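You operate a simulated robot arm through the tools that you are given. There is no shell and no other tool.

Carry out the task below with a simulated robot arm. There is one attempt and no reset: what you move stays moved.

## Task
Put the green cup in the vacuum box and clear its bubbles.
Fine: Shut the lid, run the pump till they are gone, switch it off, vent the box and open the lid; leave the cup in and the other cup where it is.
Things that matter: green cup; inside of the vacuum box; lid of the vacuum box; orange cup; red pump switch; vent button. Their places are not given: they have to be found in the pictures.

The check looks at the end state, three seconds after you hand in, the way a careful person would. Anything else that was tipped, shoved, dropped, spilled or broken makes it a failure. Lids that push on must go on centred and level and be pressed home; caps that screw on are set level and turned clockwise until they are tight.

## Robot
A 6-joint arm with a two-finger gripper, fixed in place. Base frame: the origin is on the floor under the middle of its stand, x ahead of it, y to its left, z up; the work surface is at about z = 0.85. Units: m, degrees, N and s.
With the tool pointing down near the work surface it reaches from about 0.14 to 0.68 m from the base axis. Its first joint turns from -66.0 to 66.0 degrees. Payload 2.45 kg.
The TCP is the grasp point between the finger pads, 0.03 m short of the fingertips. In the tool frame z runs along the fingers and y along their closing line. The gripper opens to 0.106 m; its body begins 0.079 m behind the TCP.
Orientation is told as [roll, pitch, yaw] about the base's x, y, z axes, in that order, counted from this pose: with the fingers straight down and closing along the base's y, the tool's x points along the base's -x, its y along +y and its z along -z.

## Interface
- The arm moves only by the tool play_rows. Its argument "targets" is a list that holds one entry, the list of rows, each a list of 7 numbers: the closure in counts, from 0 (fully open) to 255 (shut), then the shift along the tool's x, y, z in units of 20 mm (1.0 is 20 mm), then the turn, a rotation vector about the tool's x, y, z in units of 8 degrees (1.0 is 8 degrees). In form: [[[grip, dx, dy, dz, rx, ry, rz], ...]]. A call has 1 to 20 rows; each row shifts and turns the commanded pose from where the row before left it, along the tool's axes as they then stand. A call with a number of a shift or a turn outside -1 to 1 is refused whole. Each row takes 0.2 s and may step no farther than 0.05 m and 8.6 degrees from the row before; otherwise, or with a gripper value out of range, the whole call is refused. Where a pose cannot be reached the arm comes as near as it can. A force on the tool above 40 N (or 10 N above the force at the start of the call, whichever is more), or a blocked arm, ends the call early, and 0.2 s more pass. Each finger travels about 0.153 m/s and halts on what it meets, pressing with about 23 N; the grip force reading is that of the motor and also rises with nothing between the fingers. The clock runs only during rows and for 0.2 s after the last one: add rows that do not move to give the fingers time. It gives the time, the measured TCP pose, the force on the tool (base axes), the opening and the grip force at its end, in the units of the frame above (readings bear some noise), with the torque about the TCP (base axes, N m) and any sound that the robot's microphone picked up, and new pictures: "pictures" is both (left out), scene, wrist or none.
- Cameras (640 x 400 px; columns grow to the right, rows downward): "scene" is fixed at [0.0729, 0.427, 1.4114]; the picture's right is [-0.58, -0.81, 0.00], its down [-0.40, 0.29, -0.87] and it looks along [0.71, -0.50, -0.50] (base axes); focal length 357 px, centre (320, 200). "wrist" rides on the gripper at [0.076, -0.002, -0.106] in the tool frame; the picture's right is [0.02, 1.00, 0.00], its down [-0.78, 0.02, -0.62] and it looks along [-0.62, 0.01, 0.78] (tool axes); focal length 247 px, centre (320, 200).
- measure_at(camera, pixels): for up to 12 pixels [column, row] of the newest picture of that camera ("zoom" is the newest enlarged one), the place [x, y, z] in the base frame of the surface seen there, good to about 0.003 m. No time passes.
- zoom(camera, box): a new picture of the part [left, top, right, bottom] of that camera's present view, enlarged. No time passes.
- hand_in(): hands the job in; it is judged then, once.

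Unless the task says otherwise, let go and move clear before handing in.

The tools are called after "Emit:" by a JSON object that holds its "fn" and its "kwargs". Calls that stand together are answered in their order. play_rows: Moves the arm, as the interface text tells. Its arguments: {"type":"object","properties":{"targets":{"type":"array"},"pictures":{"type":"string","enum":["both","scene","wrist","none"]}},"required":["targets"]} The other tools are called the same way: measure_at (camera, pixels) gives the place of the surface under pixels of a picture; zoom (camera, box) takes an enlarged picture of a part of a camera's view; hand_in () hands the job in.

At the start:

```text
time_s: 0.0
tcp_pos: [0.3872, 0.0242, 1.1799]
orientation: [0.2, 0.0, 0.0]
wrist_force: [0.4, 0.4, -0.4]
moment: [0.04, -0.02, -0.01]
finger_gap: 0.106
grasp_force: 0.1
```

scene: 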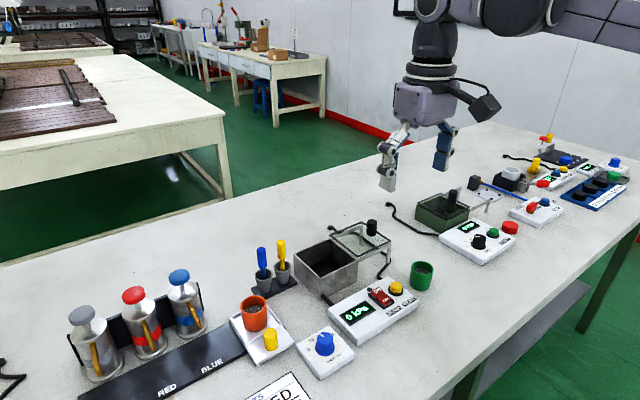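
wrist: 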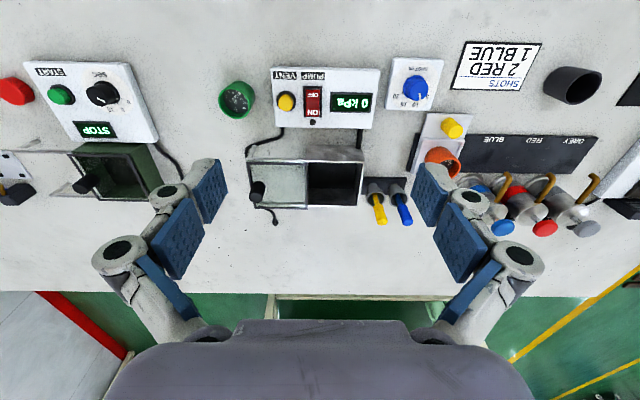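

The scene picture shows a green cup near (421,275), a grey box with a glass lid at (330,255) and a panel with a 0 kPa display, red switch and yellow button at (375,305). I'll zoom in to see them in detail before moving.

Emit:
{"fn": "zoom", "kwargs": {"camera": "scene", "box": [280, 200, 450, 350]}}

Emit:
{"fn": "zoom", "kwargs": {"camera": "wrist", "box": [200, 50, 440, 240]}}

Emit:
{"fn": "measure_at", "kwargs": {"camera": "scene", "pixels": [[421, 265], [412, 270], [432, 270], [421, 290], [383, 297], [397, 287], [372, 227], [325, 262], [359, 255], [297, 248], [330, 240], [390, 243]]}}

Emit:
{"fn": "measure_at", "kwargs": {"camera": "wrist", "pixels": [[236, 98], [220, 95], [252, 95], [236, 115], [286, 101], [313, 95], [313, 108], [257, 187], [335, 185], [278, 185], [250, 165], [360, 205]]}}

```text
2.67 times, centred on (365, 275) of scene
```

zoom: 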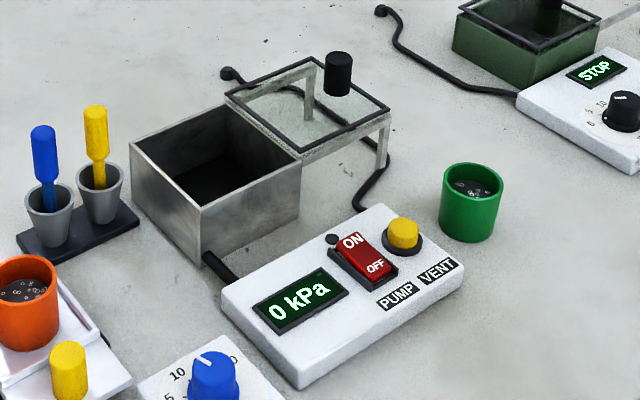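

```text
2.11 times, centred on (320, 145) of wrist
```

zoom: 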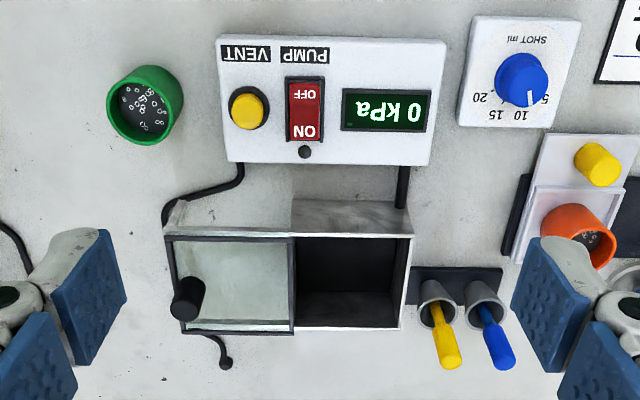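

```text
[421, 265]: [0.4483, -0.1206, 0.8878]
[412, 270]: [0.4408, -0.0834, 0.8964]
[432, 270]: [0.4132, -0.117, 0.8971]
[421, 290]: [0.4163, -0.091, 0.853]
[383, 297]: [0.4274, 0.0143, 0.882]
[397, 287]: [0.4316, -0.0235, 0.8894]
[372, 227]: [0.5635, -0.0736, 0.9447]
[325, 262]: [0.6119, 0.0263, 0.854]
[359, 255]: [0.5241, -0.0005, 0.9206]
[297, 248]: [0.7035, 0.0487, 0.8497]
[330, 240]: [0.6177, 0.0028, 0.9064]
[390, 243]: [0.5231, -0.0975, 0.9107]
```

```text
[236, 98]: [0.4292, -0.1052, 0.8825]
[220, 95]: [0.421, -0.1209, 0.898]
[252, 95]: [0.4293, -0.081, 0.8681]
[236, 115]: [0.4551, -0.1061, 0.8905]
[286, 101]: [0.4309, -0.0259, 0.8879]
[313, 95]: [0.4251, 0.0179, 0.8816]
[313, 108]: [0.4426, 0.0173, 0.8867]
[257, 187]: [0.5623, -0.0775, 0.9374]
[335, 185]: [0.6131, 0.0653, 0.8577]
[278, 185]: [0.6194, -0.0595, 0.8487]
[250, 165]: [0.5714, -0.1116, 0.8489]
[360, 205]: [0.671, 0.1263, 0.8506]
```

The lid appears to be a glass frame slid off to the -y side on rails, with a black knob; the switch reads ON at the far side and OFF at the near side, with a small lamp. I'll measure box rim, lid frame, cup rim and controls more exactly.

Emit:
{"fn": "zoom", "kwargs": {"camera": "scene", "box": [285, 205, 405, 305]}}

```text
4.00 times, centred on (345, 255) of scene
```

zoom: 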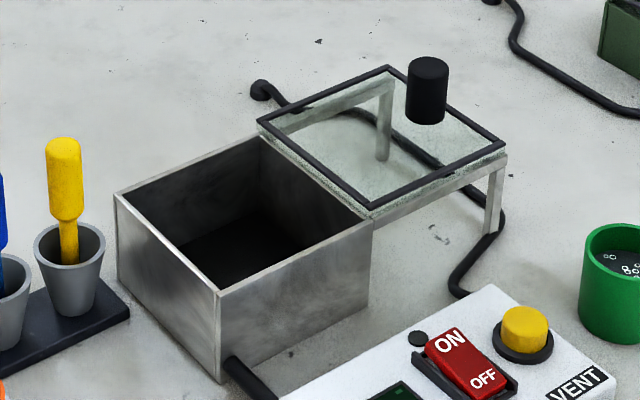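

Emit:
{"fn": "measure_at", "kwargs": {"camera": "zoom", "pixels": [[117, 197], [217, 291], [370, 221], [262, 136], [370, 208], [502, 145], [388, 69], [428, 65], [425, 118], [409, 90], [446, 90], [220, 240]]}}

Emit:
{"fn": "measure_at", "kwargs": {"camera": "zoom", "pixels": [[448, 342], [484, 380], [465, 362], [420, 338], [524, 315], [585, 235], [620, 226], [600, 320], [435, 178], [494, 180], [437, 198], [500, 160]]}}

```text
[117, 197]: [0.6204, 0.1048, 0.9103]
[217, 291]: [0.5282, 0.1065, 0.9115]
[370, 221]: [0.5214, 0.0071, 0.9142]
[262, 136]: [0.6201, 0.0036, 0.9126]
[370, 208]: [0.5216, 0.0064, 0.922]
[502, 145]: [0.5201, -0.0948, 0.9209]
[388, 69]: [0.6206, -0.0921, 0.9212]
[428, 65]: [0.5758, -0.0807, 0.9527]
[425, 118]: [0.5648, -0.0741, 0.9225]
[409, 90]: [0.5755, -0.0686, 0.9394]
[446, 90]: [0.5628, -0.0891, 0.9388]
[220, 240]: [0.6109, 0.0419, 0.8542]
```

```text
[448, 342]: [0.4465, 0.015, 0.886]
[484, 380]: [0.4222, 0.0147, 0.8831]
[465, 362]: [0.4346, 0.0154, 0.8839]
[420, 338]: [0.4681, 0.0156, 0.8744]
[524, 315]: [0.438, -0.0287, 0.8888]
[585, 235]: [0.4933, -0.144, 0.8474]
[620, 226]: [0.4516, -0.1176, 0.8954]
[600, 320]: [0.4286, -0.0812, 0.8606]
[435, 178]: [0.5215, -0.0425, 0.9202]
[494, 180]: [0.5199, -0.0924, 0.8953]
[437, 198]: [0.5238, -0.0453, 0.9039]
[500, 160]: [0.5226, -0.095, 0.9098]
```

The box cavity spans about x 0.525–0.618, y 0.009–0.103 with floor z≈0.854; the lid knob is at about (0.570, -0.079, 0.953), and the green cup at about (0.433, -0.101) with rim z≈0.897. I'll move above the green cup and turn the tool 90° so that the fingers close along x, clear of the panel.

Emit:
{"fn": "play_rows", "kwargs": {"targets": [[[0, -0.33, -0.893, 0.714, 0, 0, 0], [0, -0.33, -0.893, 0.714, 0, 0, 0], [0, -0.33, -0.893, 0.714, 0, 0, 0], [0, -0.33, -0.893, 0.714, 0, 0, 0], [0, -0.33, -0.893, 0.714, 0, 0, 0], [0, -0.33, -0.893, 0.714, 0, 0, 0], [0, -0.33, -0.893, 0.714, 0, 0, 0], [0, 0, 0, 0, 0, 0, -1], [0, 0, 0, 0, 0, 0, -1], [0, 0, 0, 0, 0, 0, -1], [0, 0, 0, 0, 0, 0, -1], [0, 0, 0, 0, 0, 0, -1], [0, 0, 0, 0, 0, 0, -1], [0, 0, 0, 0, 0, 0, -1], [0, 0, 0, 0, 0, 0, -1], [0, 0, 0, 0, 0, 0, -1], [0, 0, 0, 0, 0, 0, -1], [0, 0, 0, 0, 0, 0, -1], [0, 0, 0, 0, 0, 0, -0.25]]]}}

```text
time_s: 4.0
tcp_pos: [0.4347, -0.1001, 1.0805]
orientation: [0.1, -0.1, 90.2]
wrist_force: [0.0, -0.4, 1.3]
moment: [0.03, -0.02, 0.01]
finger_gap: 0.1058
grasp_force: 0.0
```

scene: 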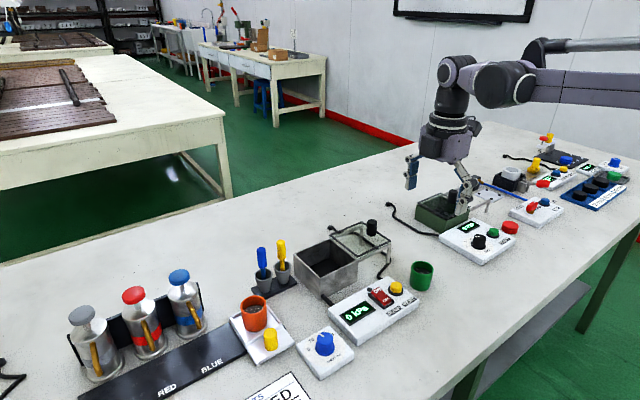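
wrist: 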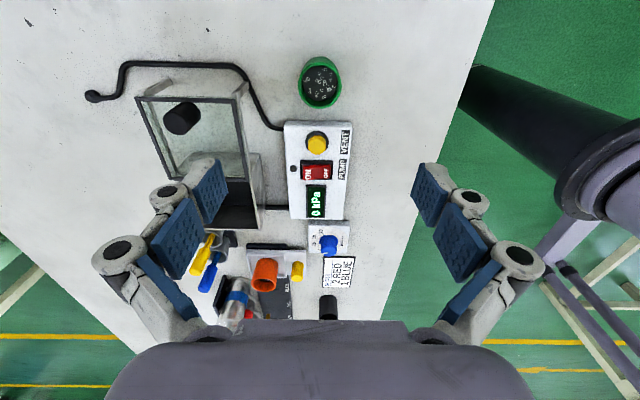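

The tool is turned to yaw 90 above the cup, seen in the wrist picture at (320,80). I'll zoom and measure the cup rim for an exact centre.

Emit:
{"fn": "zoom", "kwargs": {"camera": "wrist", "box": [280, 50, 360, 110]}}

Emit:
{"fn": "measure_at", "kwargs": {"camera": "wrist", "pixels": [[320, 58], [301, 75], [340, 75], [320, 107], [320, 80], [311, 61], [329, 61]]}}

```text
6.67 times, centred on (320, 80) of wrist
```

zoom: 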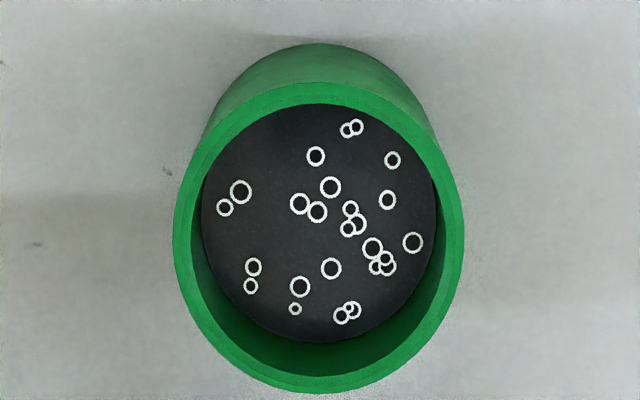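

```text
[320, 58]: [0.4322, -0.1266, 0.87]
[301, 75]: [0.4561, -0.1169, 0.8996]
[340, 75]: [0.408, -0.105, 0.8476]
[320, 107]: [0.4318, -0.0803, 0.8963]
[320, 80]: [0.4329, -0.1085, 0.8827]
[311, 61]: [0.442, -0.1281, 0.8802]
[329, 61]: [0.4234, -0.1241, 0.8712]
```

Emit:
{"fn": "measure_at", "kwargs": {"camera": "zoom", "pixels": [[182, 235], [455, 235], [319, 93], [319, 384], [228, 128], [418, 136], [225, 345], [415, 345], [319, 230]]}}

```text
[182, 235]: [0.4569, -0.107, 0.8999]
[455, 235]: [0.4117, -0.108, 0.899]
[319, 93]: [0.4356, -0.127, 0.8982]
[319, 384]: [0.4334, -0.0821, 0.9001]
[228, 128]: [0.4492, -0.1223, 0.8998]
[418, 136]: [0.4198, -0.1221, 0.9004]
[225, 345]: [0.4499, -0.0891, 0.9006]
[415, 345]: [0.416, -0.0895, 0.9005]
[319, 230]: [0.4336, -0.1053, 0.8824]
```

The rim centre is at about (0.434, -0.1045) with rim z≈0.900 and diameter ≈0.047. I'll centre and descend with fingers open to TCP z≈0.892, then check.

Emit:
{"fn": "play_rows", "kwargs": {"targets": [[[0, 0.22, 0.03, 0, 0, 0, 0], [0, 0, 0, 1, 0, 0, 0], [0, 0, 0, 1, 0, 0, 0], [0, 0, 0, 1, 0, 0, 0], [0, 0, 0, 1, 0, 0, 0], [0, 0, 0, 1, 0, 0, 0], [0, 0, 0, 1, 0, 0, 0], [0, 0, 0, 1, 0, 0, 0], [0, 0, 0, 1, 0, 0, 0], [0, 0, 0, 0.8, 0, 0, 0], [0, 0, 0, 0.6, 0, 0, 0], [0, 0, 0, 0, 0, 0, 0]]]}}

```text
time_s: 6.6
tcp_pos: [0.433, -0.104, 0.8918]
orientation: [0.0, -0.1, 89.9]
wrist_force: [0.4, 0.6, -0.6]
moment: [-0.01, -0.06, 0.02]
finger_gap: 0.1061
grasp_force: 0.0
```

scene: 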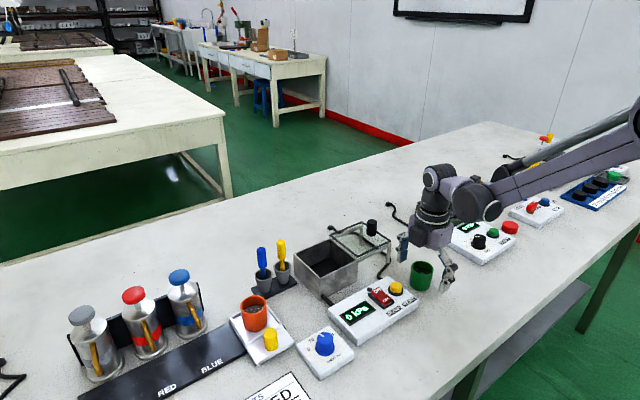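
wrist: 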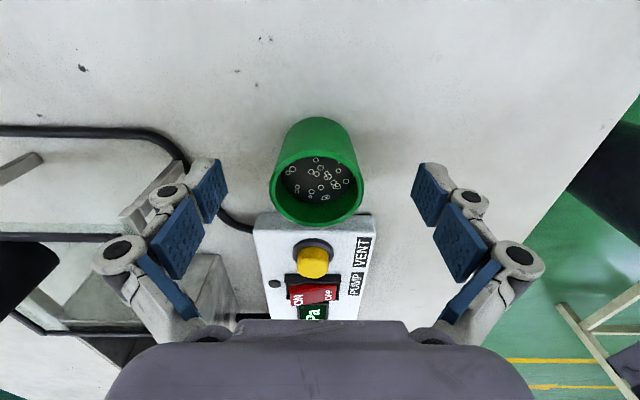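

The cup sits between the fingers in the wrist picture around (318,175). I'll recheck rim centre versus TCP before closing.

Emit:
{"fn": "measure_at", "kwargs": {"camera": "wrist", "pixels": [[318, 222], [318, 155], [272, 185], [361, 185], [208, 190], [430, 190], [208, 165], [430, 168]]}}

Emit:
{"fn": "zoom", "kwargs": {"camera": "scene", "box": [360, 210, 480, 310]}}

```text
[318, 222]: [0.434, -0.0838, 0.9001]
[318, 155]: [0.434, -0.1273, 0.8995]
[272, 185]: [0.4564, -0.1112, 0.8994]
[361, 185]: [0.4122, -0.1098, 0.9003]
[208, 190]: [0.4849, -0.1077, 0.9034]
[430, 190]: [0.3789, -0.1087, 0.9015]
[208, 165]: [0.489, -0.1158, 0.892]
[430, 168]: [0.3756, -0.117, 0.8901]
```

```text
4.00 times, centred on (420, 260) of scene
```

zoom: 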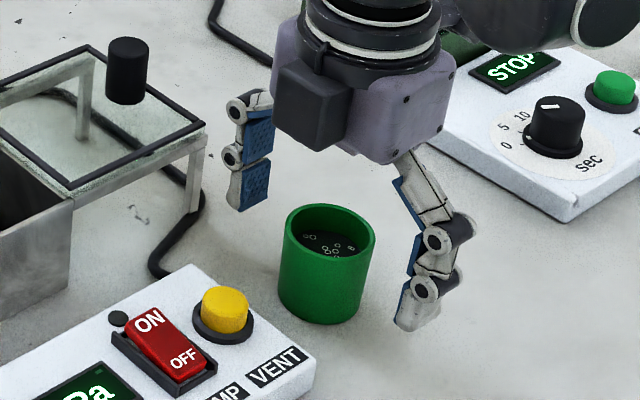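

The rim centre is (0.434, -0.1055), within 1.5 mm of the TCP. I'll trim and close on the cup step by step.

Emit:
{"fn": "play_rows", "kwargs": {"targets": [[[0, 0.07, -0.05, 0, 0, 0, 0], [60, 0, 0, 0, 0, 0, 0], [110, 0, 0, 0, 0, 0, 0], [130, 0, 0, 0, 0, 0, 0], [145, 0, 0, 0, 0, 0, 0], [160, 0, 0, 0, 0, 0, 0], [180, 0, 0, 0, 0, 0, 0], [180, 0, 0, 0, 0, 0, 0]]]}}

```text
time_s: 8.4
tcp_pos: [0.434, -0.1047, 0.8909]
orientation: [0.0, 0.0, 90.0]
wrist_force: [-1.2, -0.9, 2.8]
moment: [0.01, 0.0, 0.0]
finger_gap: 0.0431
grasp_force: 22.8
```

scene: 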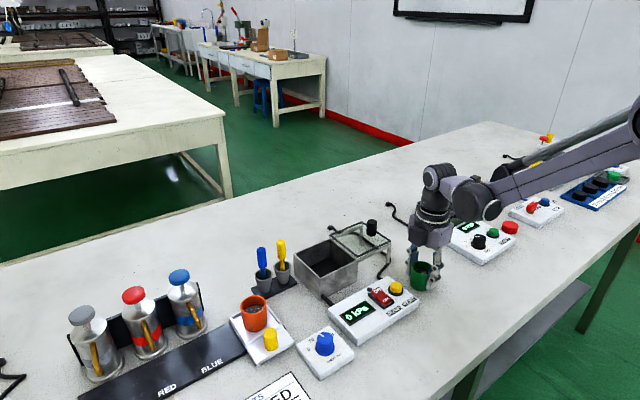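
wrist: 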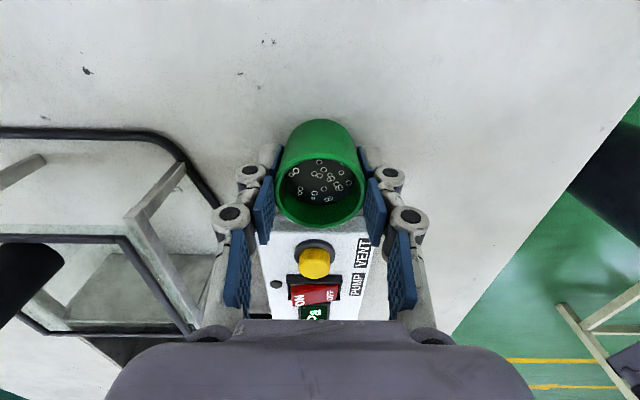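

The grip holds at 0.043 m with 23 N. I'll measure the outer width of the fingers and knuckles to check they fit within the 0.093 m cavity.

Emit:
{"fn": "zoom", "kwargs": {"camera": "wrist", "box": [190, 110, 440, 270]}}

Emit:
{"fn": "measure_at", "kwargs": {"camera": "wrist", "pixels": [[238, 176], [250, 172], [402, 179], [390, 174], [213, 217], [232, 213], [425, 220], [407, 216], [268, 152], [368, 155]]}}

Emit:
{"fn": "zoom", "kwargs": {"camera": "scene", "box": [370, 220, 470, 300]}}

```text
2.50 times, centred on (315, 190) of wrist
```

zoom: 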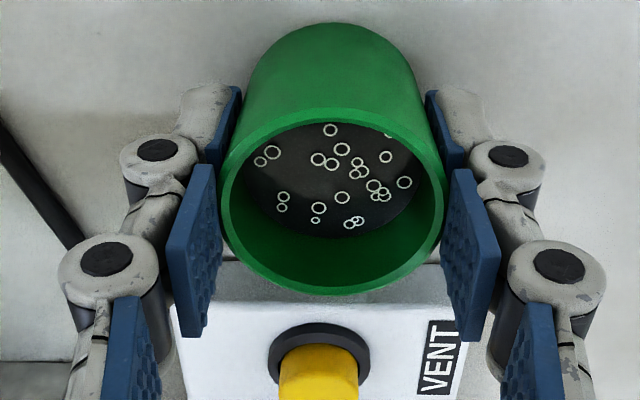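

```text
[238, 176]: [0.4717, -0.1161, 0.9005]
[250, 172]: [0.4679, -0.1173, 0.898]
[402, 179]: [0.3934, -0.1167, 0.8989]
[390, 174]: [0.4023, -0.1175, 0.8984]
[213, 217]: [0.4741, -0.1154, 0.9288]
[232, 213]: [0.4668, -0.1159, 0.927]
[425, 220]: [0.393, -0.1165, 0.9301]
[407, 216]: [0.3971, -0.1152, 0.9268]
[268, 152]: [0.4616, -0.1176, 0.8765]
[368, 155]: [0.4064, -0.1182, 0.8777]
```

```text
5.00 times, centred on (420, 260) of scene
```

zoom: 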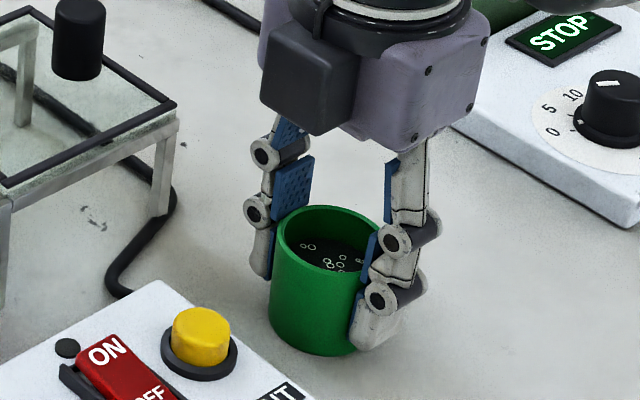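

The knuckles span about 0.082 m at z≈0.90, which is tight in the cavity, so I'll set the cup in with the gripper at 45° (diagonal) for clearance. First lift the cup smoothly straight up 0.16 m.

Emit:
{"fn": "play_rows", "kwargs": {"targets": [[[180, 0, 0, -0.2, 0, 0, 0], [180, 0, 0, -0.4, 0, 0, 0], [180, 0, 0, -0.7, 0, 0, 0], [180, 0, 0, -1, 0, 0, 0], [180, 0, 0, -1, 0, 0, 0], [180, 0, 0, -1, 0, 0, 0], [180, 0, 0, -1, 0, 0, 0], [180, 0, 0, -1, 0, 0, 0], [180, 0, 0, -0.8, 0, 0, 0], [180, 0, 0, -0.5, 0, 0, 0], [180, 0, 0, -0.3, 0, 0, 0], [180, 0, 0, -0.1, 0, 0, 0]]]}}

Emit:
{"fn": "measure_at", "kwargs": {"camera": "scene", "pixels": [[281, 241], [262, 248], [281, 262], [264, 274], [297, 262], [342, 237], [296, 268]]}}

```text
time_s: 11.0
tcp_pos: [0.4347, -0.1063, 1.0516]
orientation: [0.0, 0.0, 90.0]
wrist_force: [0.1, -0.2, 0.5]
moment: [-0.01, -0.01, 0.01]
finger_gap: 0.0436
grasp_force: 23.0
```

scene: 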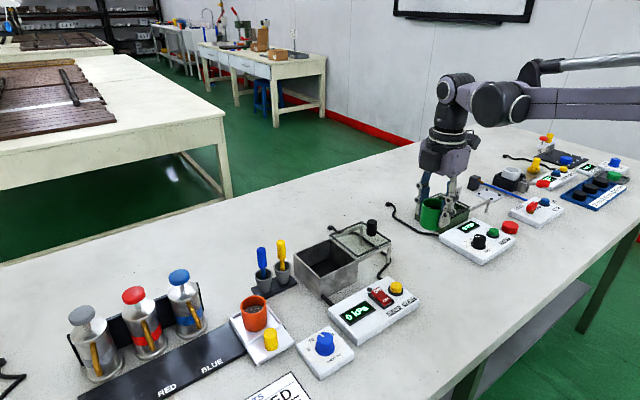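
wrist: 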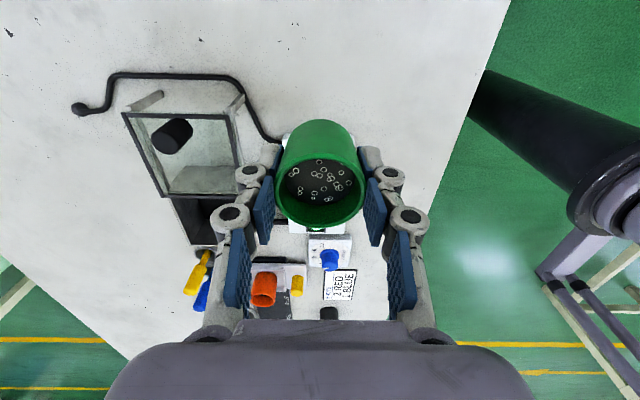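

```text
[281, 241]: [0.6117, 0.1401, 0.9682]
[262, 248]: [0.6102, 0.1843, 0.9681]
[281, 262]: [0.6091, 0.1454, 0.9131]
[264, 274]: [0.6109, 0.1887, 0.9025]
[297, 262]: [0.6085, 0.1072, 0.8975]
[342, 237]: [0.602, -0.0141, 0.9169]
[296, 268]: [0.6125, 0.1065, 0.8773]
```

The cup is held level at z≈1.05 with gap 0.0436; the yellow pipette tops at (0.612, 0.140, 0.968). I'll turn to yaw 45° and carry the cup above the middle of the box (0.571, 0.055).

Emit:
{"fn": "play_rows", "kwargs": {"targets": [[[180, 0, 0, 0, 0, 0, 0.5], [180, 0, 0, 0, 0, 0, 1], [180, 0, 0, 0, 0, 0, 1], [180, 0, 0, 0, 0, 0, 1], [180, 0, 0, 0, 0, 0, 1], [180, 0, 0, 0, 0, 0, 0.8], [180, 0, 0, 0, 0, 0, 0.325], [180, -0.4, 0.068, 0, 0, 0, 0], [180, -0.8, 0.068, 0, 0, 0, 0], [180, -1, 0.068, 0, 0, 0, 0], [180, -1, 0.068, 0, 0, 0, 0], [180, -1, 0.068, 0, 0, 0, 0], [180, -1, 0.068, 0, 0, 0, 0], [180, -1, 0.068, 0, 0, 0, 0], [180, -1, 0.068, 0, 0, 0, 0], [180, -1, 0.068, 0, 0, 0, 0], [180, -0.9, 0.068, 0, 0, 0, 0], [180, -0.7, 0.068, 0, 0, 0, 0], [180, -0.45, 0.068, 0, 0, 0, 0], [180, -0.27, 0.068, 0, 0, 0, 0]]]}}

```text
time_s: 15.2
tcp_pos: [0.5717, 0.0566, 1.0539]
orientation: [0.0, -0.1, 45.1]
wrist_force: [0.3, 0.7, -1.4]
moment: [-0.03, 0.02, -0.01]
finger_gap: 0.0433
grasp_force: 22.5
```

scene: 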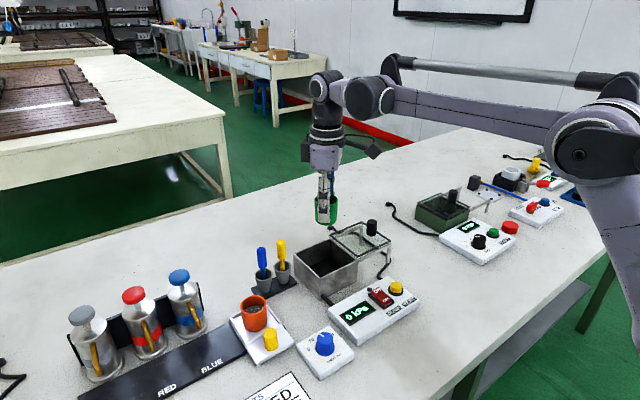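
wrist: 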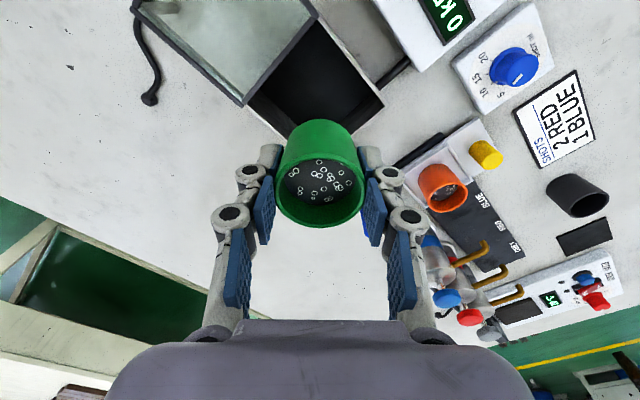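

The cup hangs above the box; TCP is at (0.5717, 0.0566). I'll verify the cup rim centre and box corners before lowering.

Emit:
{"fn": "measure_at", "kwargs": {"camera": "wrist", "pixels": [[319, 223], [319, 156], [275, 186], [362, 186], [244, 105], [383, 104], [304, 22]]}}

Emit:
{"fn": "zoom", "kwargs": {"camera": "scene", "box": [270, 140, 410, 310]}}

```text
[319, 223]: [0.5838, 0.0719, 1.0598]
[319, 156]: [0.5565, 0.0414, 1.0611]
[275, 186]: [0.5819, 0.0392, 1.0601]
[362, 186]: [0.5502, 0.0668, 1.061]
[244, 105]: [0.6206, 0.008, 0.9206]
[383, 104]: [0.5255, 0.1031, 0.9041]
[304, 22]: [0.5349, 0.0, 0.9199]
```

```text
2.35 times, centred on (340, 225) of scene
```

zoom: 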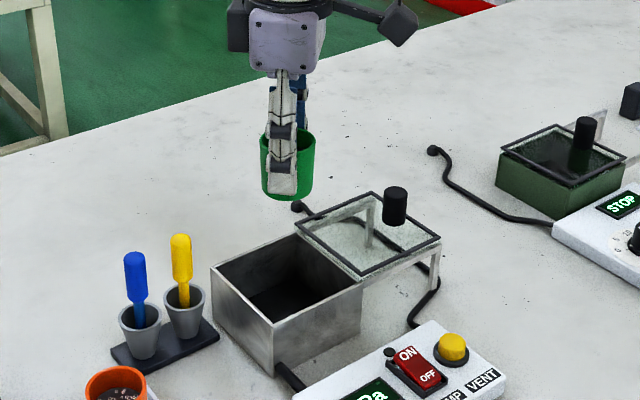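

The rim centre (0.570, 0.057) is well inside the cavity and rim z=1.060 implies the cup bottom is about 0.156 m above the box floor. I'll lower 0.145 m, then feel for the floor.

Emit:
{"fn": "play_rows", "kwargs": {"targets": [[[180, 0, 0, 0.3, 0, 0, 0], [180, 0, 0, 0.6, 0, 0, 0], [180, 0, 0, 0.9, 0, 0, 0], [180, 0, 0, 1, 0, 0, 0], [180, 0, 0, 1, 0, 0, 0], [180, 0, 0, 1, 0, 0, 0], [180, 0, 0, 0.8, 0, 0, 0], [180, 0, 0, 0.6, 0, 0, 0], [180, 0, 0, 0.4, 0, 0, 0], [180, 0, 0, 0.4, 0, 0, 0], [180, 0, 0, 0.3, 0, 0, 0], [180, 0, 0, 0.15, 0, 0, 0], [180, 0, 0, 0, 0, 0, 0]]]}}

```text
time_s: 18.0
tcp_pos: [0.573, 0.0555, 0.9043]
orientation: [0.0, 0.0, 44.9]
wrist_force: [-1.1, 0.7, -0.2]
moment: [0.03, 0.01, 0.0]
finger_gap: 0.0435
grasp_force: 23.4
```

scene: 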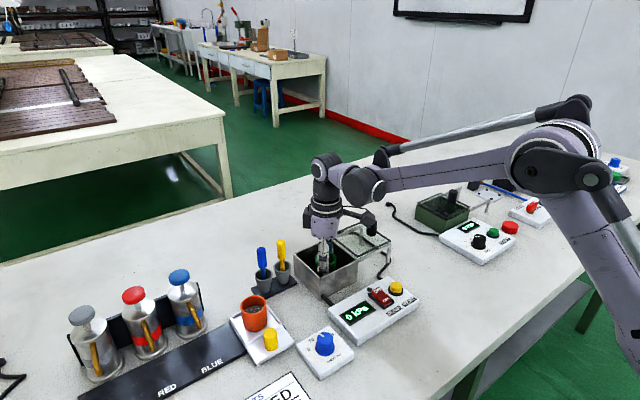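
wrist: 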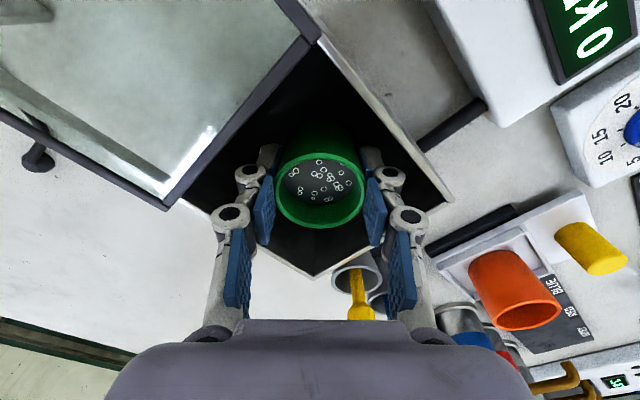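

The cup is inside the cavity with the fingers clear of the walls and about 7 mm left to the floor. I'll lower in 1 mm steps and watch the force.

Emit:
{"fn": "play_rows", "kwargs": {"targets": [[[180, 0, 0, 0.05, 0, 0, 0], [180, 0, 0, 0.05, 0, 0, 0], [180, 0, 0, 0.05, 0, 0, 0], [180, 0, 0, 0.05, 0, 0, 0], [180, 0, 0, 0.05, 0, 0, 0], [180, 0, 0, 0, 0, 0, 0]]], "pictures": "none"}}

```text
time_s: 19.4
tcp_pos: [0.5709, 0.0561, 0.8989]
orientation: [-0.1, 0.0, 45.0]
wrist_force: [-0.6, 0.3, -1.1]
moment: [0.0, 0.01, -0.01]
finger_gap: 0.0431
grasp_force: 23.3
```

Emit:
{"fn": "play_rows", "kwargs": {"targets": [[[180, 0, 0, 0.05, 0, 0, 0], [180, 0, 0, 0.05, 0, 0, 0], [180, 0, 0, 0, 0, 0, 0]]], "pictures": "wrist"}}

```text
time_s: 20.2
tcp_pos: [0.5716, 0.0551, 0.8981]
orientation: [0.0, -0.2, 45.0]
wrist_force: [2.6, 1.3, 18.0]
moment: [0.01, -0.06, 0.01]
finger_gap: 0.0435
grasp_force: 23.3
```

wrist: 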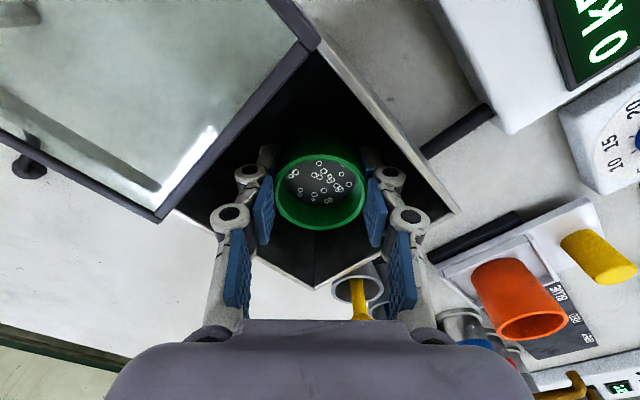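

The upward force of 18 N shows the cup is on the box floor. I'll ease up by 1 mm, open the fingers only a little (gap ≈0.058) and rise straight up.

Emit:
{"fn": "play_rows", "kwargs": {"targets": [[[180, 0, 0, -0.05, 0, 0, 0], [150, 0, 0, 0, 0, 0, 0], [130, 0, 0, 0, 0, 0, 0], [115, 0, 0, 0, 0, 0, 0], [115, 0, 0, 0, 0, 0, 0]]]}}

```text
time_s: 21.4
tcp_pos: [0.5703, 0.0555, 0.8967]
orientation: [0.1, -0.1, 45.0]
wrist_force: [-0.4, -0.5, -0.6]
moment: [-0.02, 0.03, 0.04]
finger_gap: 0.0581
grasp_force: 0.1
```

scene: 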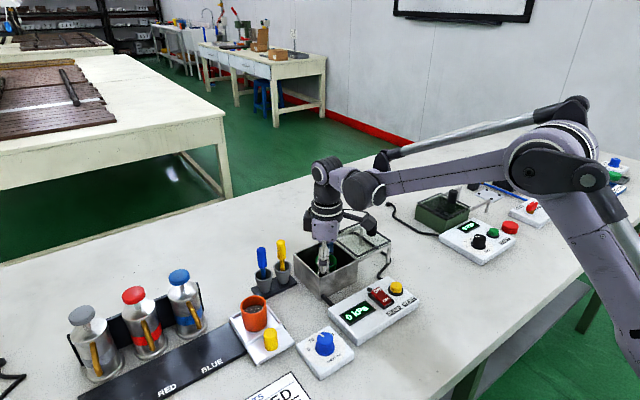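
wrist: 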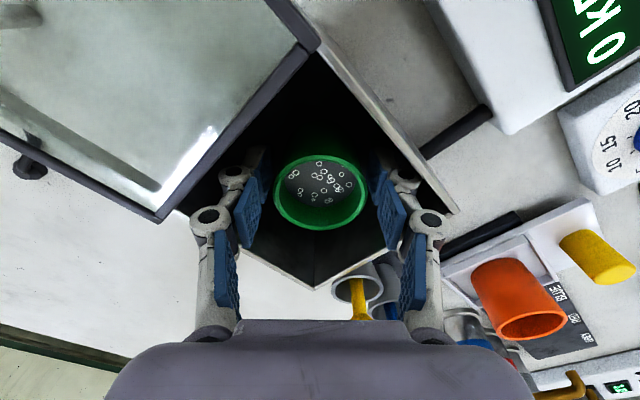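

The cup stands free between the opened fingers. I'll rise to z≈1.025, turn back to yaw 0 and move above the lid knob at (0.570, -0.079).

Emit:
{"fn": "play_rows", "kwargs": {"targets": [[[115, 0, 0, -0.4, 0, 0, 0], [115, 0, 0, -1, 0, 0, 0], [115, 0, 0, -1, 0, 0, 0], [115, 0, 0, -1, 0, 0, 0], [115, 0, 0, -1, 0, 0, 0], [115, 0, 0, -1, 0, 0, 0], [115, 0, 0, -1, 0, 0, 0], [115, 0, 0, 0, 0, 0, 1], [115, 0, 0, 0, 0, 0, 1], [115, 0, 0, 0, 0, 0, 1], [115, 0, 0, 0, 0, 0, 1], [115, 0, 0, 0, 0, 0, 1], [115, 0, 0, 0, 0, 0, 0.625], [115, 0, -0.95, 0, 0, 0, 0], [115, 0, -0.95, 0, 0, 0, 0], [115, 0, -0.95, 0, 0, 0, 0], [115, 0, -0.95, 0, 0, 0, 0], [115, 0, -0.95, 0, 0, 0, 0], [115, 0, -0.95, 0, 0, 0, 0], [115, 0, -0.95, 0, 0, 0, 0]]]}}

```text
time_s: 25.6
tcp_pos: [0.571, -0.0778, 1.0265]
orientation: [0.1, 0.0, 0.0]
wrist_force: [-0.2, 0.0, -0.2]
moment: [0.0, 0.01, 0.0]
finger_gap: 0.0582
grasp_force: 0.0
```

scene: 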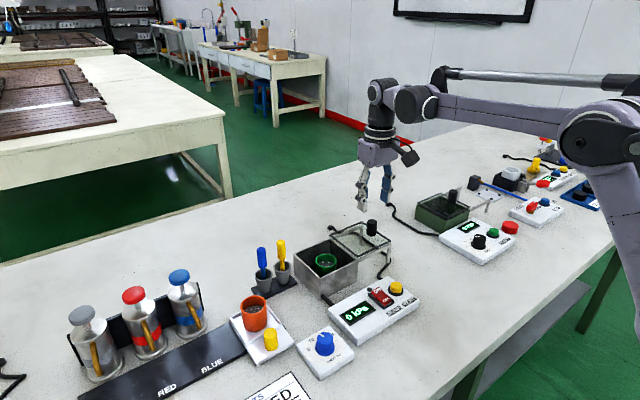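
wrist: 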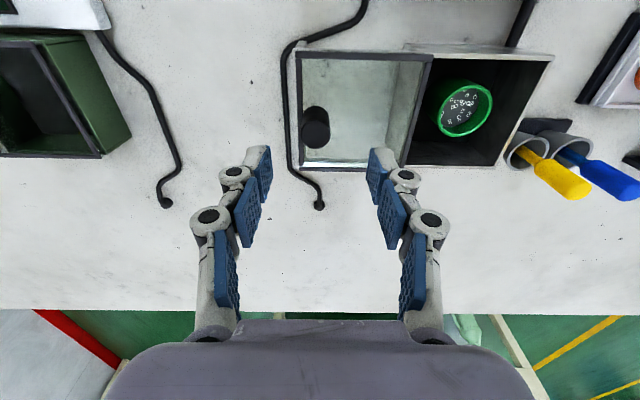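

The green cup stands upright in the box at wrist (464,107). I'll measure the knob at wrist (315,125) and the scene view for exact placement.

Emit:
{"fn": "zoom", "kwargs": {"camera": "wrist", "box": [280, 40, 560, 215]}}

Emit:
{"fn": "measure_at", "kwargs": {"camera": "wrist", "pixels": [[302, 130], [330, 130], [316, 145], [316, 122], [316, 132], [315, 115]]}}

Emit:
{"fn": "measure_at", "kwargs": {"camera": "scene", "pixels": [[372, 222], [367, 228], [377, 228], [372, 234], [372, 219], [325, 264]]}}

```text
2.29 times, centred on (420, 128) of wrist
```

zoom: 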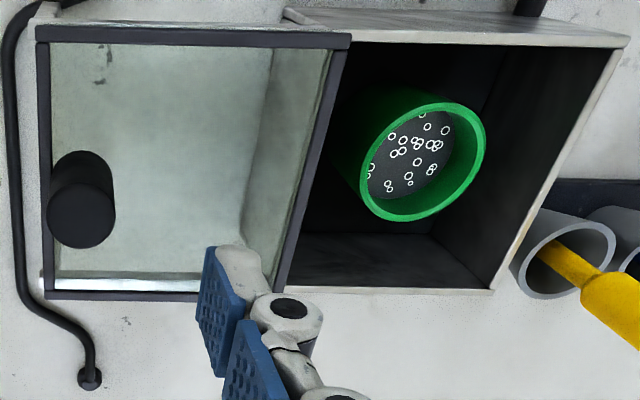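

```text
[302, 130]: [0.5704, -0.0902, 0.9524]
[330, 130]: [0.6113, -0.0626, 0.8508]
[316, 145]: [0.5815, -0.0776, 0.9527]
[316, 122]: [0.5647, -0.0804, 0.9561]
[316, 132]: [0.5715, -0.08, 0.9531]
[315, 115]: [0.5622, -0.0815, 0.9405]
```

```text
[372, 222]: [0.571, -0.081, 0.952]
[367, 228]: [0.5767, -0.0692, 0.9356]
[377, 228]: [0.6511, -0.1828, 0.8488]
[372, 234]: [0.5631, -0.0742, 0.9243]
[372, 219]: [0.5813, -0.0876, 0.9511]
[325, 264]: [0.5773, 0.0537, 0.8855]
```

The knob centre is about (0.571, -0.079), top z 0.953, and the lid surface is z≈0.921. I'll descend to TCP z≈0.957 (tips ≈6 mm above the glass) and close on the knob.

Emit:
{"fn": "play_rows", "kwargs": {"targets": [[[115, 0, -0.06, 0.5, 0, 0, 0], [115, 0, 0, 1, 0, 0, 0], [115, 0, 0, 1, 0, 0, 0], [115, 0, 0, 0.6, 0, 0, 0], [115, 0, 0, 0.38, 0, 0, 0], [115, 0, 0, 0, 0, 0, 0]]]}}

```text
time_s: 27.0
tcp_pos: [0.5708, -0.0782, 0.9551]
orientation: [0.1, 0.1, 0.0]
wrist_force: [0.7, 0.5, 0.0]
moment: [-0.01, 0.02, -0.06]
finger_gap: 0.0583
grasp_force: 0.1
```

scene: 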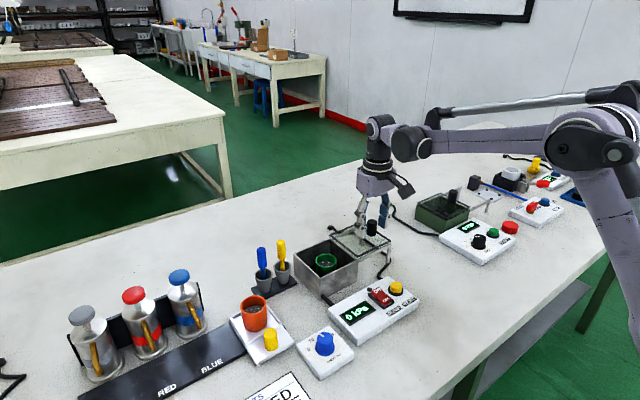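
wrist: 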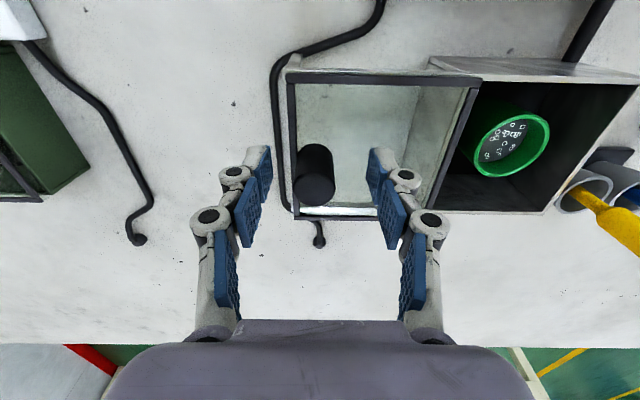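

Emit:
{"fn": "zoom", "kwargs": {"camera": "scene", "box": [320, 190, 420, 270]}}

Emit:
{"fn": "play_rows", "kwargs": {"targets": [[[150, 0, 0, 0, 0, 0, 0], [180, 0, 0, 0, 0, 0, 0], [200, 0, 0, 0, 0, 0, 0], [215, 0, 0, 0, 0, 0, 0], [230, 0, 0, 0, 0, 0, 0], [230, 0, 0, 0, 0, 0, 0]]]}}

```text
5.00 times, centred on (370, 230) of scene
```

zoom: 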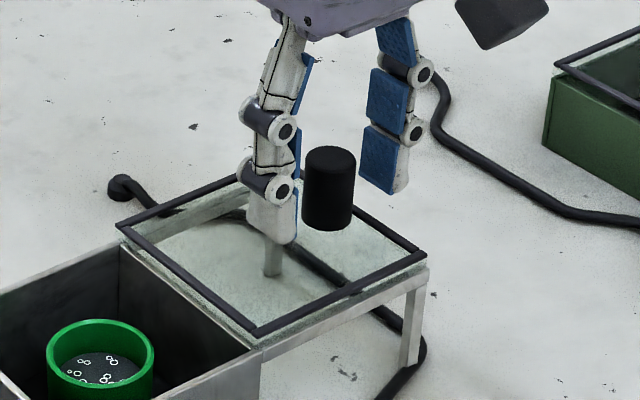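

```text
time_s: 28.4
tcp_pos: [0.5715, -0.0767, 0.9559]
orientation: [0.0, 0.1, 0.0]
wrist_force: [0.3, -2.1, 0.1]
moment: [-0.07, -0.07, -0.02]
finger_gap: 0.023
grasp_force: 45.1
```

scene: 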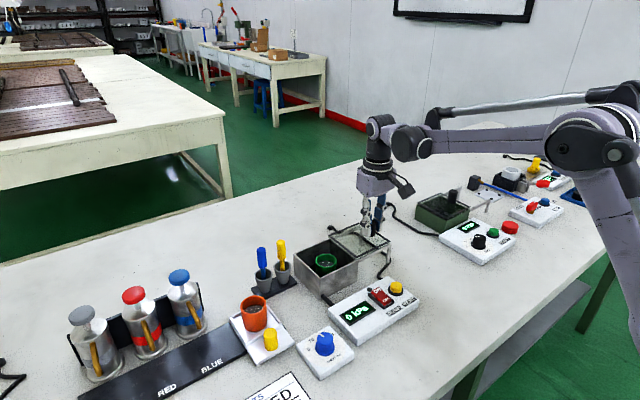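
wrist: 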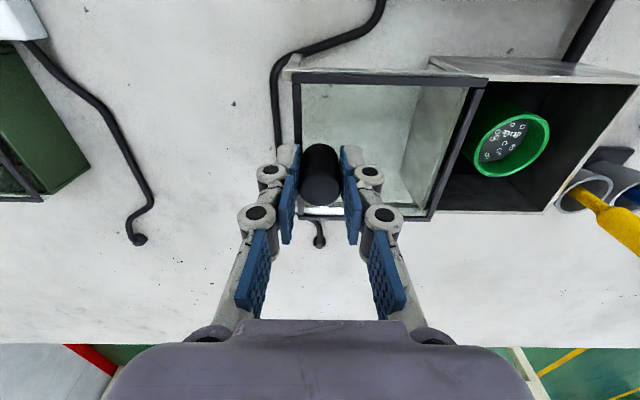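

The knob is held (gap 0.023). I'll slide the lid along +y toward the box, first 0.04 m, watching force and pictures.

Emit:
{"fn": "play_rows", "kwargs": {"targets": [[[230, 0, 0.3, 0, 0, 0, 0], [230, 0, 0.5, 0, 0, 0, 0], [230, 0, 0.6, 0, 0, 0, 0], [230, 0, 0.6, 0, 0, 0, 0], [230, 0, 0, 0, 0, 0, 0]]]}}

```text
time_s: 29.6
tcp_pos: [0.5705, -0.0385, 0.9559]
orientation: [0.1, -0.1, 0.0]
wrist_force: [9.9, 1.0, 15.1]
moment: [0.12, 0.55, 0.06]
finger_gap: 0.0232
grasp_force: 44.9
```

scene: 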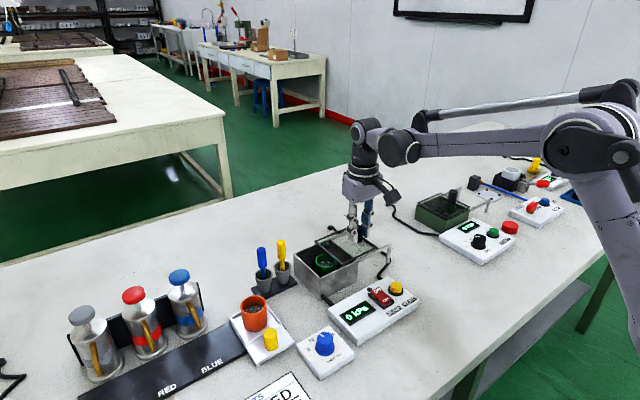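
wrist: 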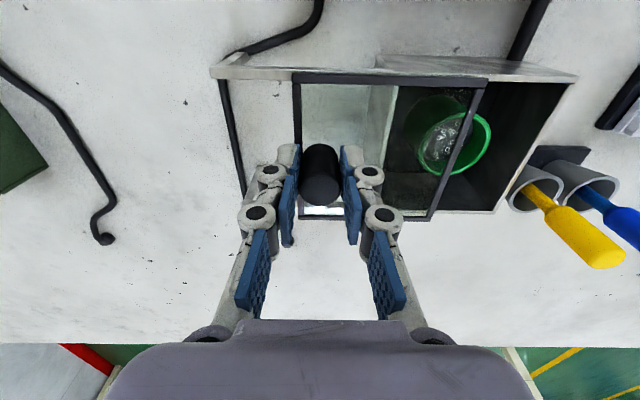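

The lid slides over the box. I'll continue about 0.055 m more, slowing near the closed position.

Emit:
{"fn": "play_rows", "kwargs": {"targets": [[[230, 0, 0.4, 0, 0, 0, 0], [230, 0, 0.5, 0, 0, 0, 0], [230, 0, 0.5, 0, 0, 0, 0], [230, 0, 0.5, 0, 0, 0, 0], [230, 0, 0.4, 0, 0, 0, 0], [230, 0, 0.3, 0, 0, 0, 0], [230, 0, 0, 0, 0, 0, 0]]]}}

```text
time_s: 31.2
tcp_pos: [0.5714, 0.0148, 0.9564]
orientation: [0.1, 0.2, 0.0]
wrist_force: [-12.9, 1.1, -8.1]
moment: [0.03, -0.29, 0.04]
finger_gap: 0.0235
grasp_force: 45.3
```

scene: 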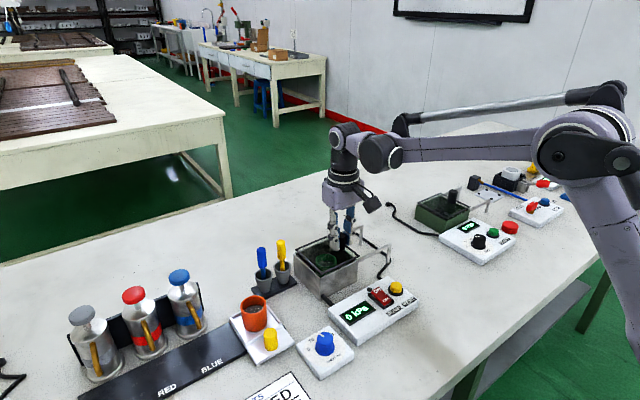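
wrist: 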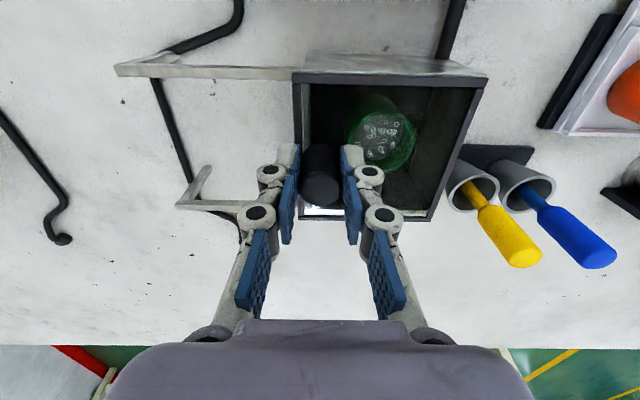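

The lid is nearly closed (knob y≈0.015, needs ≈0.021). I'll nudge on in small steps until the stop pushes back.

Emit:
{"fn": "play_rows", "kwargs": {"targets": [[[230, 0, 0.1, 0, 0, 0, 0], [230, 0, 0.1, 0, 0, 0, 0], [230, 0, 0.1, 0, 0, 0, 0], [230, 0, 0, 0, 0, 0, 0]]]}}

Emit:
{"fn": "zoom", "kwargs": {"camera": "wrist", "box": [270, 40, 510, 240]}}

Emit:
{"fn": "zoom", "kwargs": {"camera": "scene", "box": [285, 205, 405, 305]}}

```text
time_s: 32.2
tcp_pos: [0.5715, 0.0183, 0.9556]
orientation: [0.1, 0.0, -0.1]
wrist_force: [-4.7, -3.6, -8.3]
moment: [-0.12, 1.17, -0.05]
finger_gap: 0.0234
grasp_force: 44.8
```

scene: 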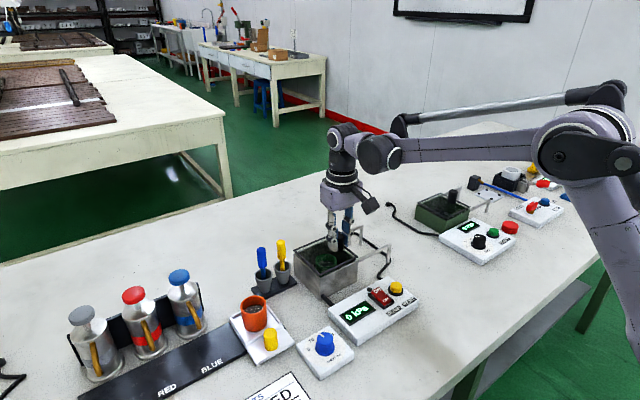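
wrist: 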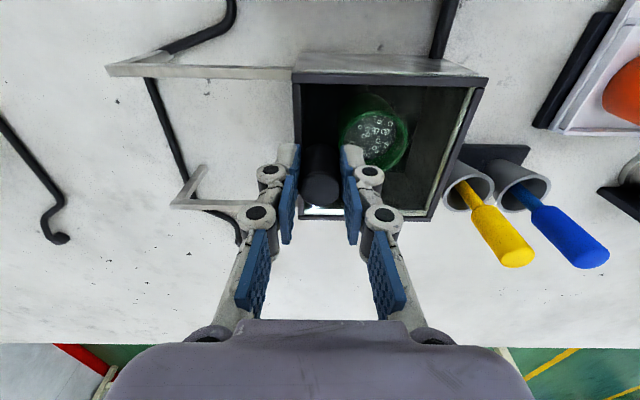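

```text
2.00 times, centred on (390, 140) of wrist
```

zoom: 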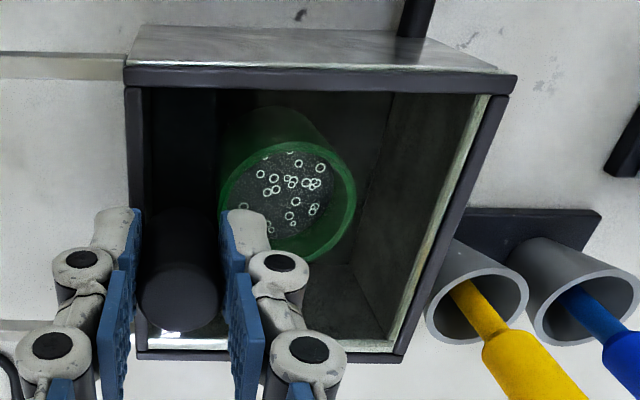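

```text
4.00 times, centred on (345, 255) of scene
```

zoom: 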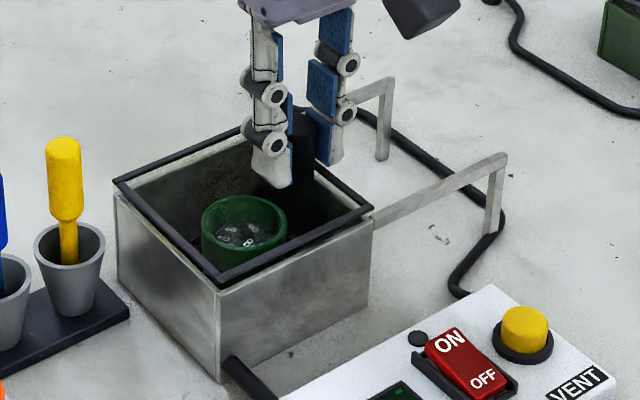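

Emit:
{"fn": "measure_at", "kwargs": {"camera": "zoom", "pixels": [[118, 182], [217, 282], [219, 291], [369, 208], [372, 220], [150, 215], [118, 197], [300, 240], [295, 258]]}}

Emit:
{"fn": "play_rows", "kwargs": {"targets": [[[230, 0, 0.1, 0, 0, 0, 0], [230, 0, 0.1, 0, 0, 0, 0], [230, 0, 0, 0, 0, 0, 0]]], "pictures": "scene"}}

```text
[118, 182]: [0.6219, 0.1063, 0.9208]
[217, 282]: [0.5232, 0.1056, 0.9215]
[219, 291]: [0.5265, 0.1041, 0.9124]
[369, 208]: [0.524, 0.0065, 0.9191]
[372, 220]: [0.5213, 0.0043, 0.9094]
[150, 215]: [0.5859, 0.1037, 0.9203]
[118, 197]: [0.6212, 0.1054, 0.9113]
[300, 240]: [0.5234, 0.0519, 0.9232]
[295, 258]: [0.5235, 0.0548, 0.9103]
```

```text
time_s: 33.0
tcp_pos: [0.5709, 0.0194, 0.9551]
orientation: [-0.4, -0.1, -0.3]
wrist_force: [-7.9, -26.2, -1.8]
moment: [-0.56, 0.21, -0.21]
finger_gap: 0.0235
grasp_force: 44.9
```

scene: 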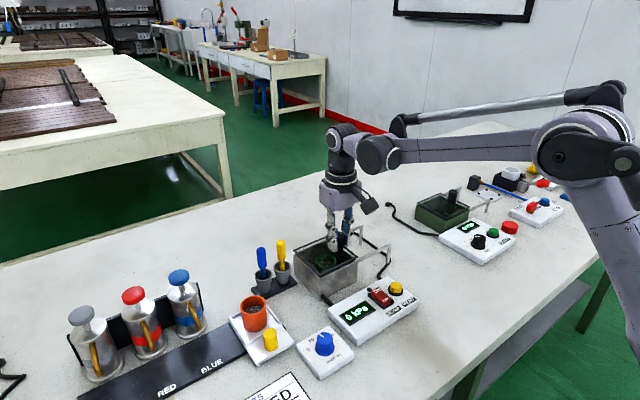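

The y-force of -26 N means the lid is against its stop, and its edges now measure flush with the box. I'll relax the push by 2 mm, open the fingers and rise.

Emit:
{"fn": "play_rows", "kwargs": {"targets": [[[230, 0, -0.1, 0, 0, 0, 0], [200, 0, 0, 0, 0, 0, 0], [170, 0, 0, 0, 0, 0, 0], [130, 0, 0, 0, 0, 0, 0], [115, 0, 0, 0, 0, 0, 0], [115, 0, 0, -0.5, 0, 0, 0], [115, 0, 0, -1, 0, 0, 0], [115, 0, 0, -1, 0, 0, 0], [115, 0, 0, -1, 0, 0, 0], [115, 0, 0, -0.5, 0, 0, 0]]]}}

```text
time_s: 35.2
tcp_pos: [0.5711, 0.0204, 1.0361]
orientation: [0.1, 0.1, 0.0]
wrist_force: [0.1, 0.0, 1.1]
moment: [-0.01, -0.03, 0.0]
finger_gap: 0.0581
grasp_force: 0.1
```

scene: 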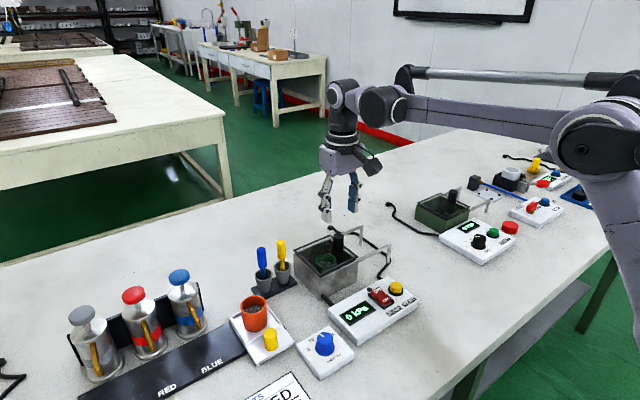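
wrist: 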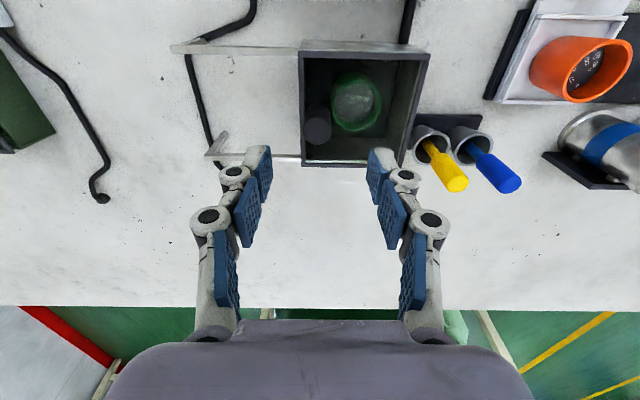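

The knob is released and the gripper is clear above. I'll zoom to confirm the lid is shut and study the switch closely.

Emit:
{"fn": "zoom", "kwargs": {"camera": "wrist", "box": [280, 20, 450, 190]}}

Emit:
{"fn": "zoom", "kwargs": {"camera": "scene", "box": [285, 215, 405, 315]}}

Emit:
{"fn": "zoom", "kwargs": {"camera": "scene", "box": [340, 270, 420, 325]}}

```text
2.35 times, centred on (365, 105) of wrist
```

zoom: 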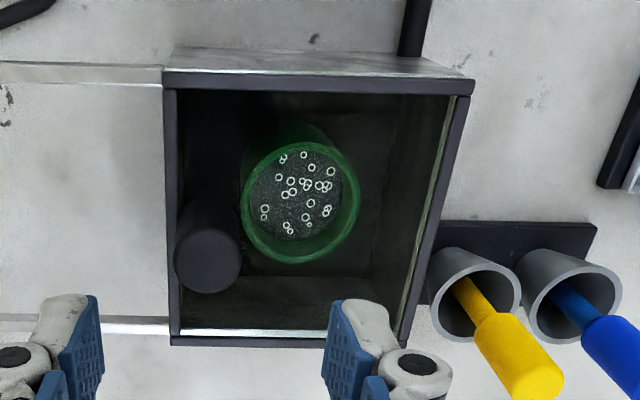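

```text
4.00 times, centred on (345, 265) of scene
```

zoom: 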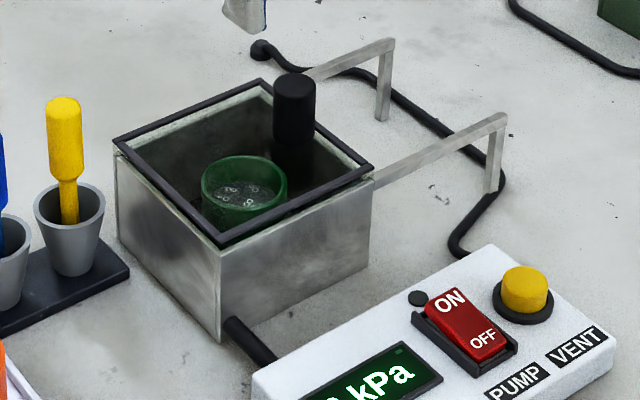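

```text
7.27 times, centred on (380, 298) of scene
```

zoom: 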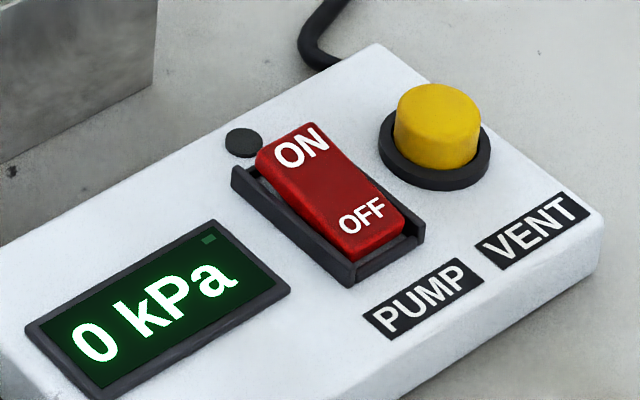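

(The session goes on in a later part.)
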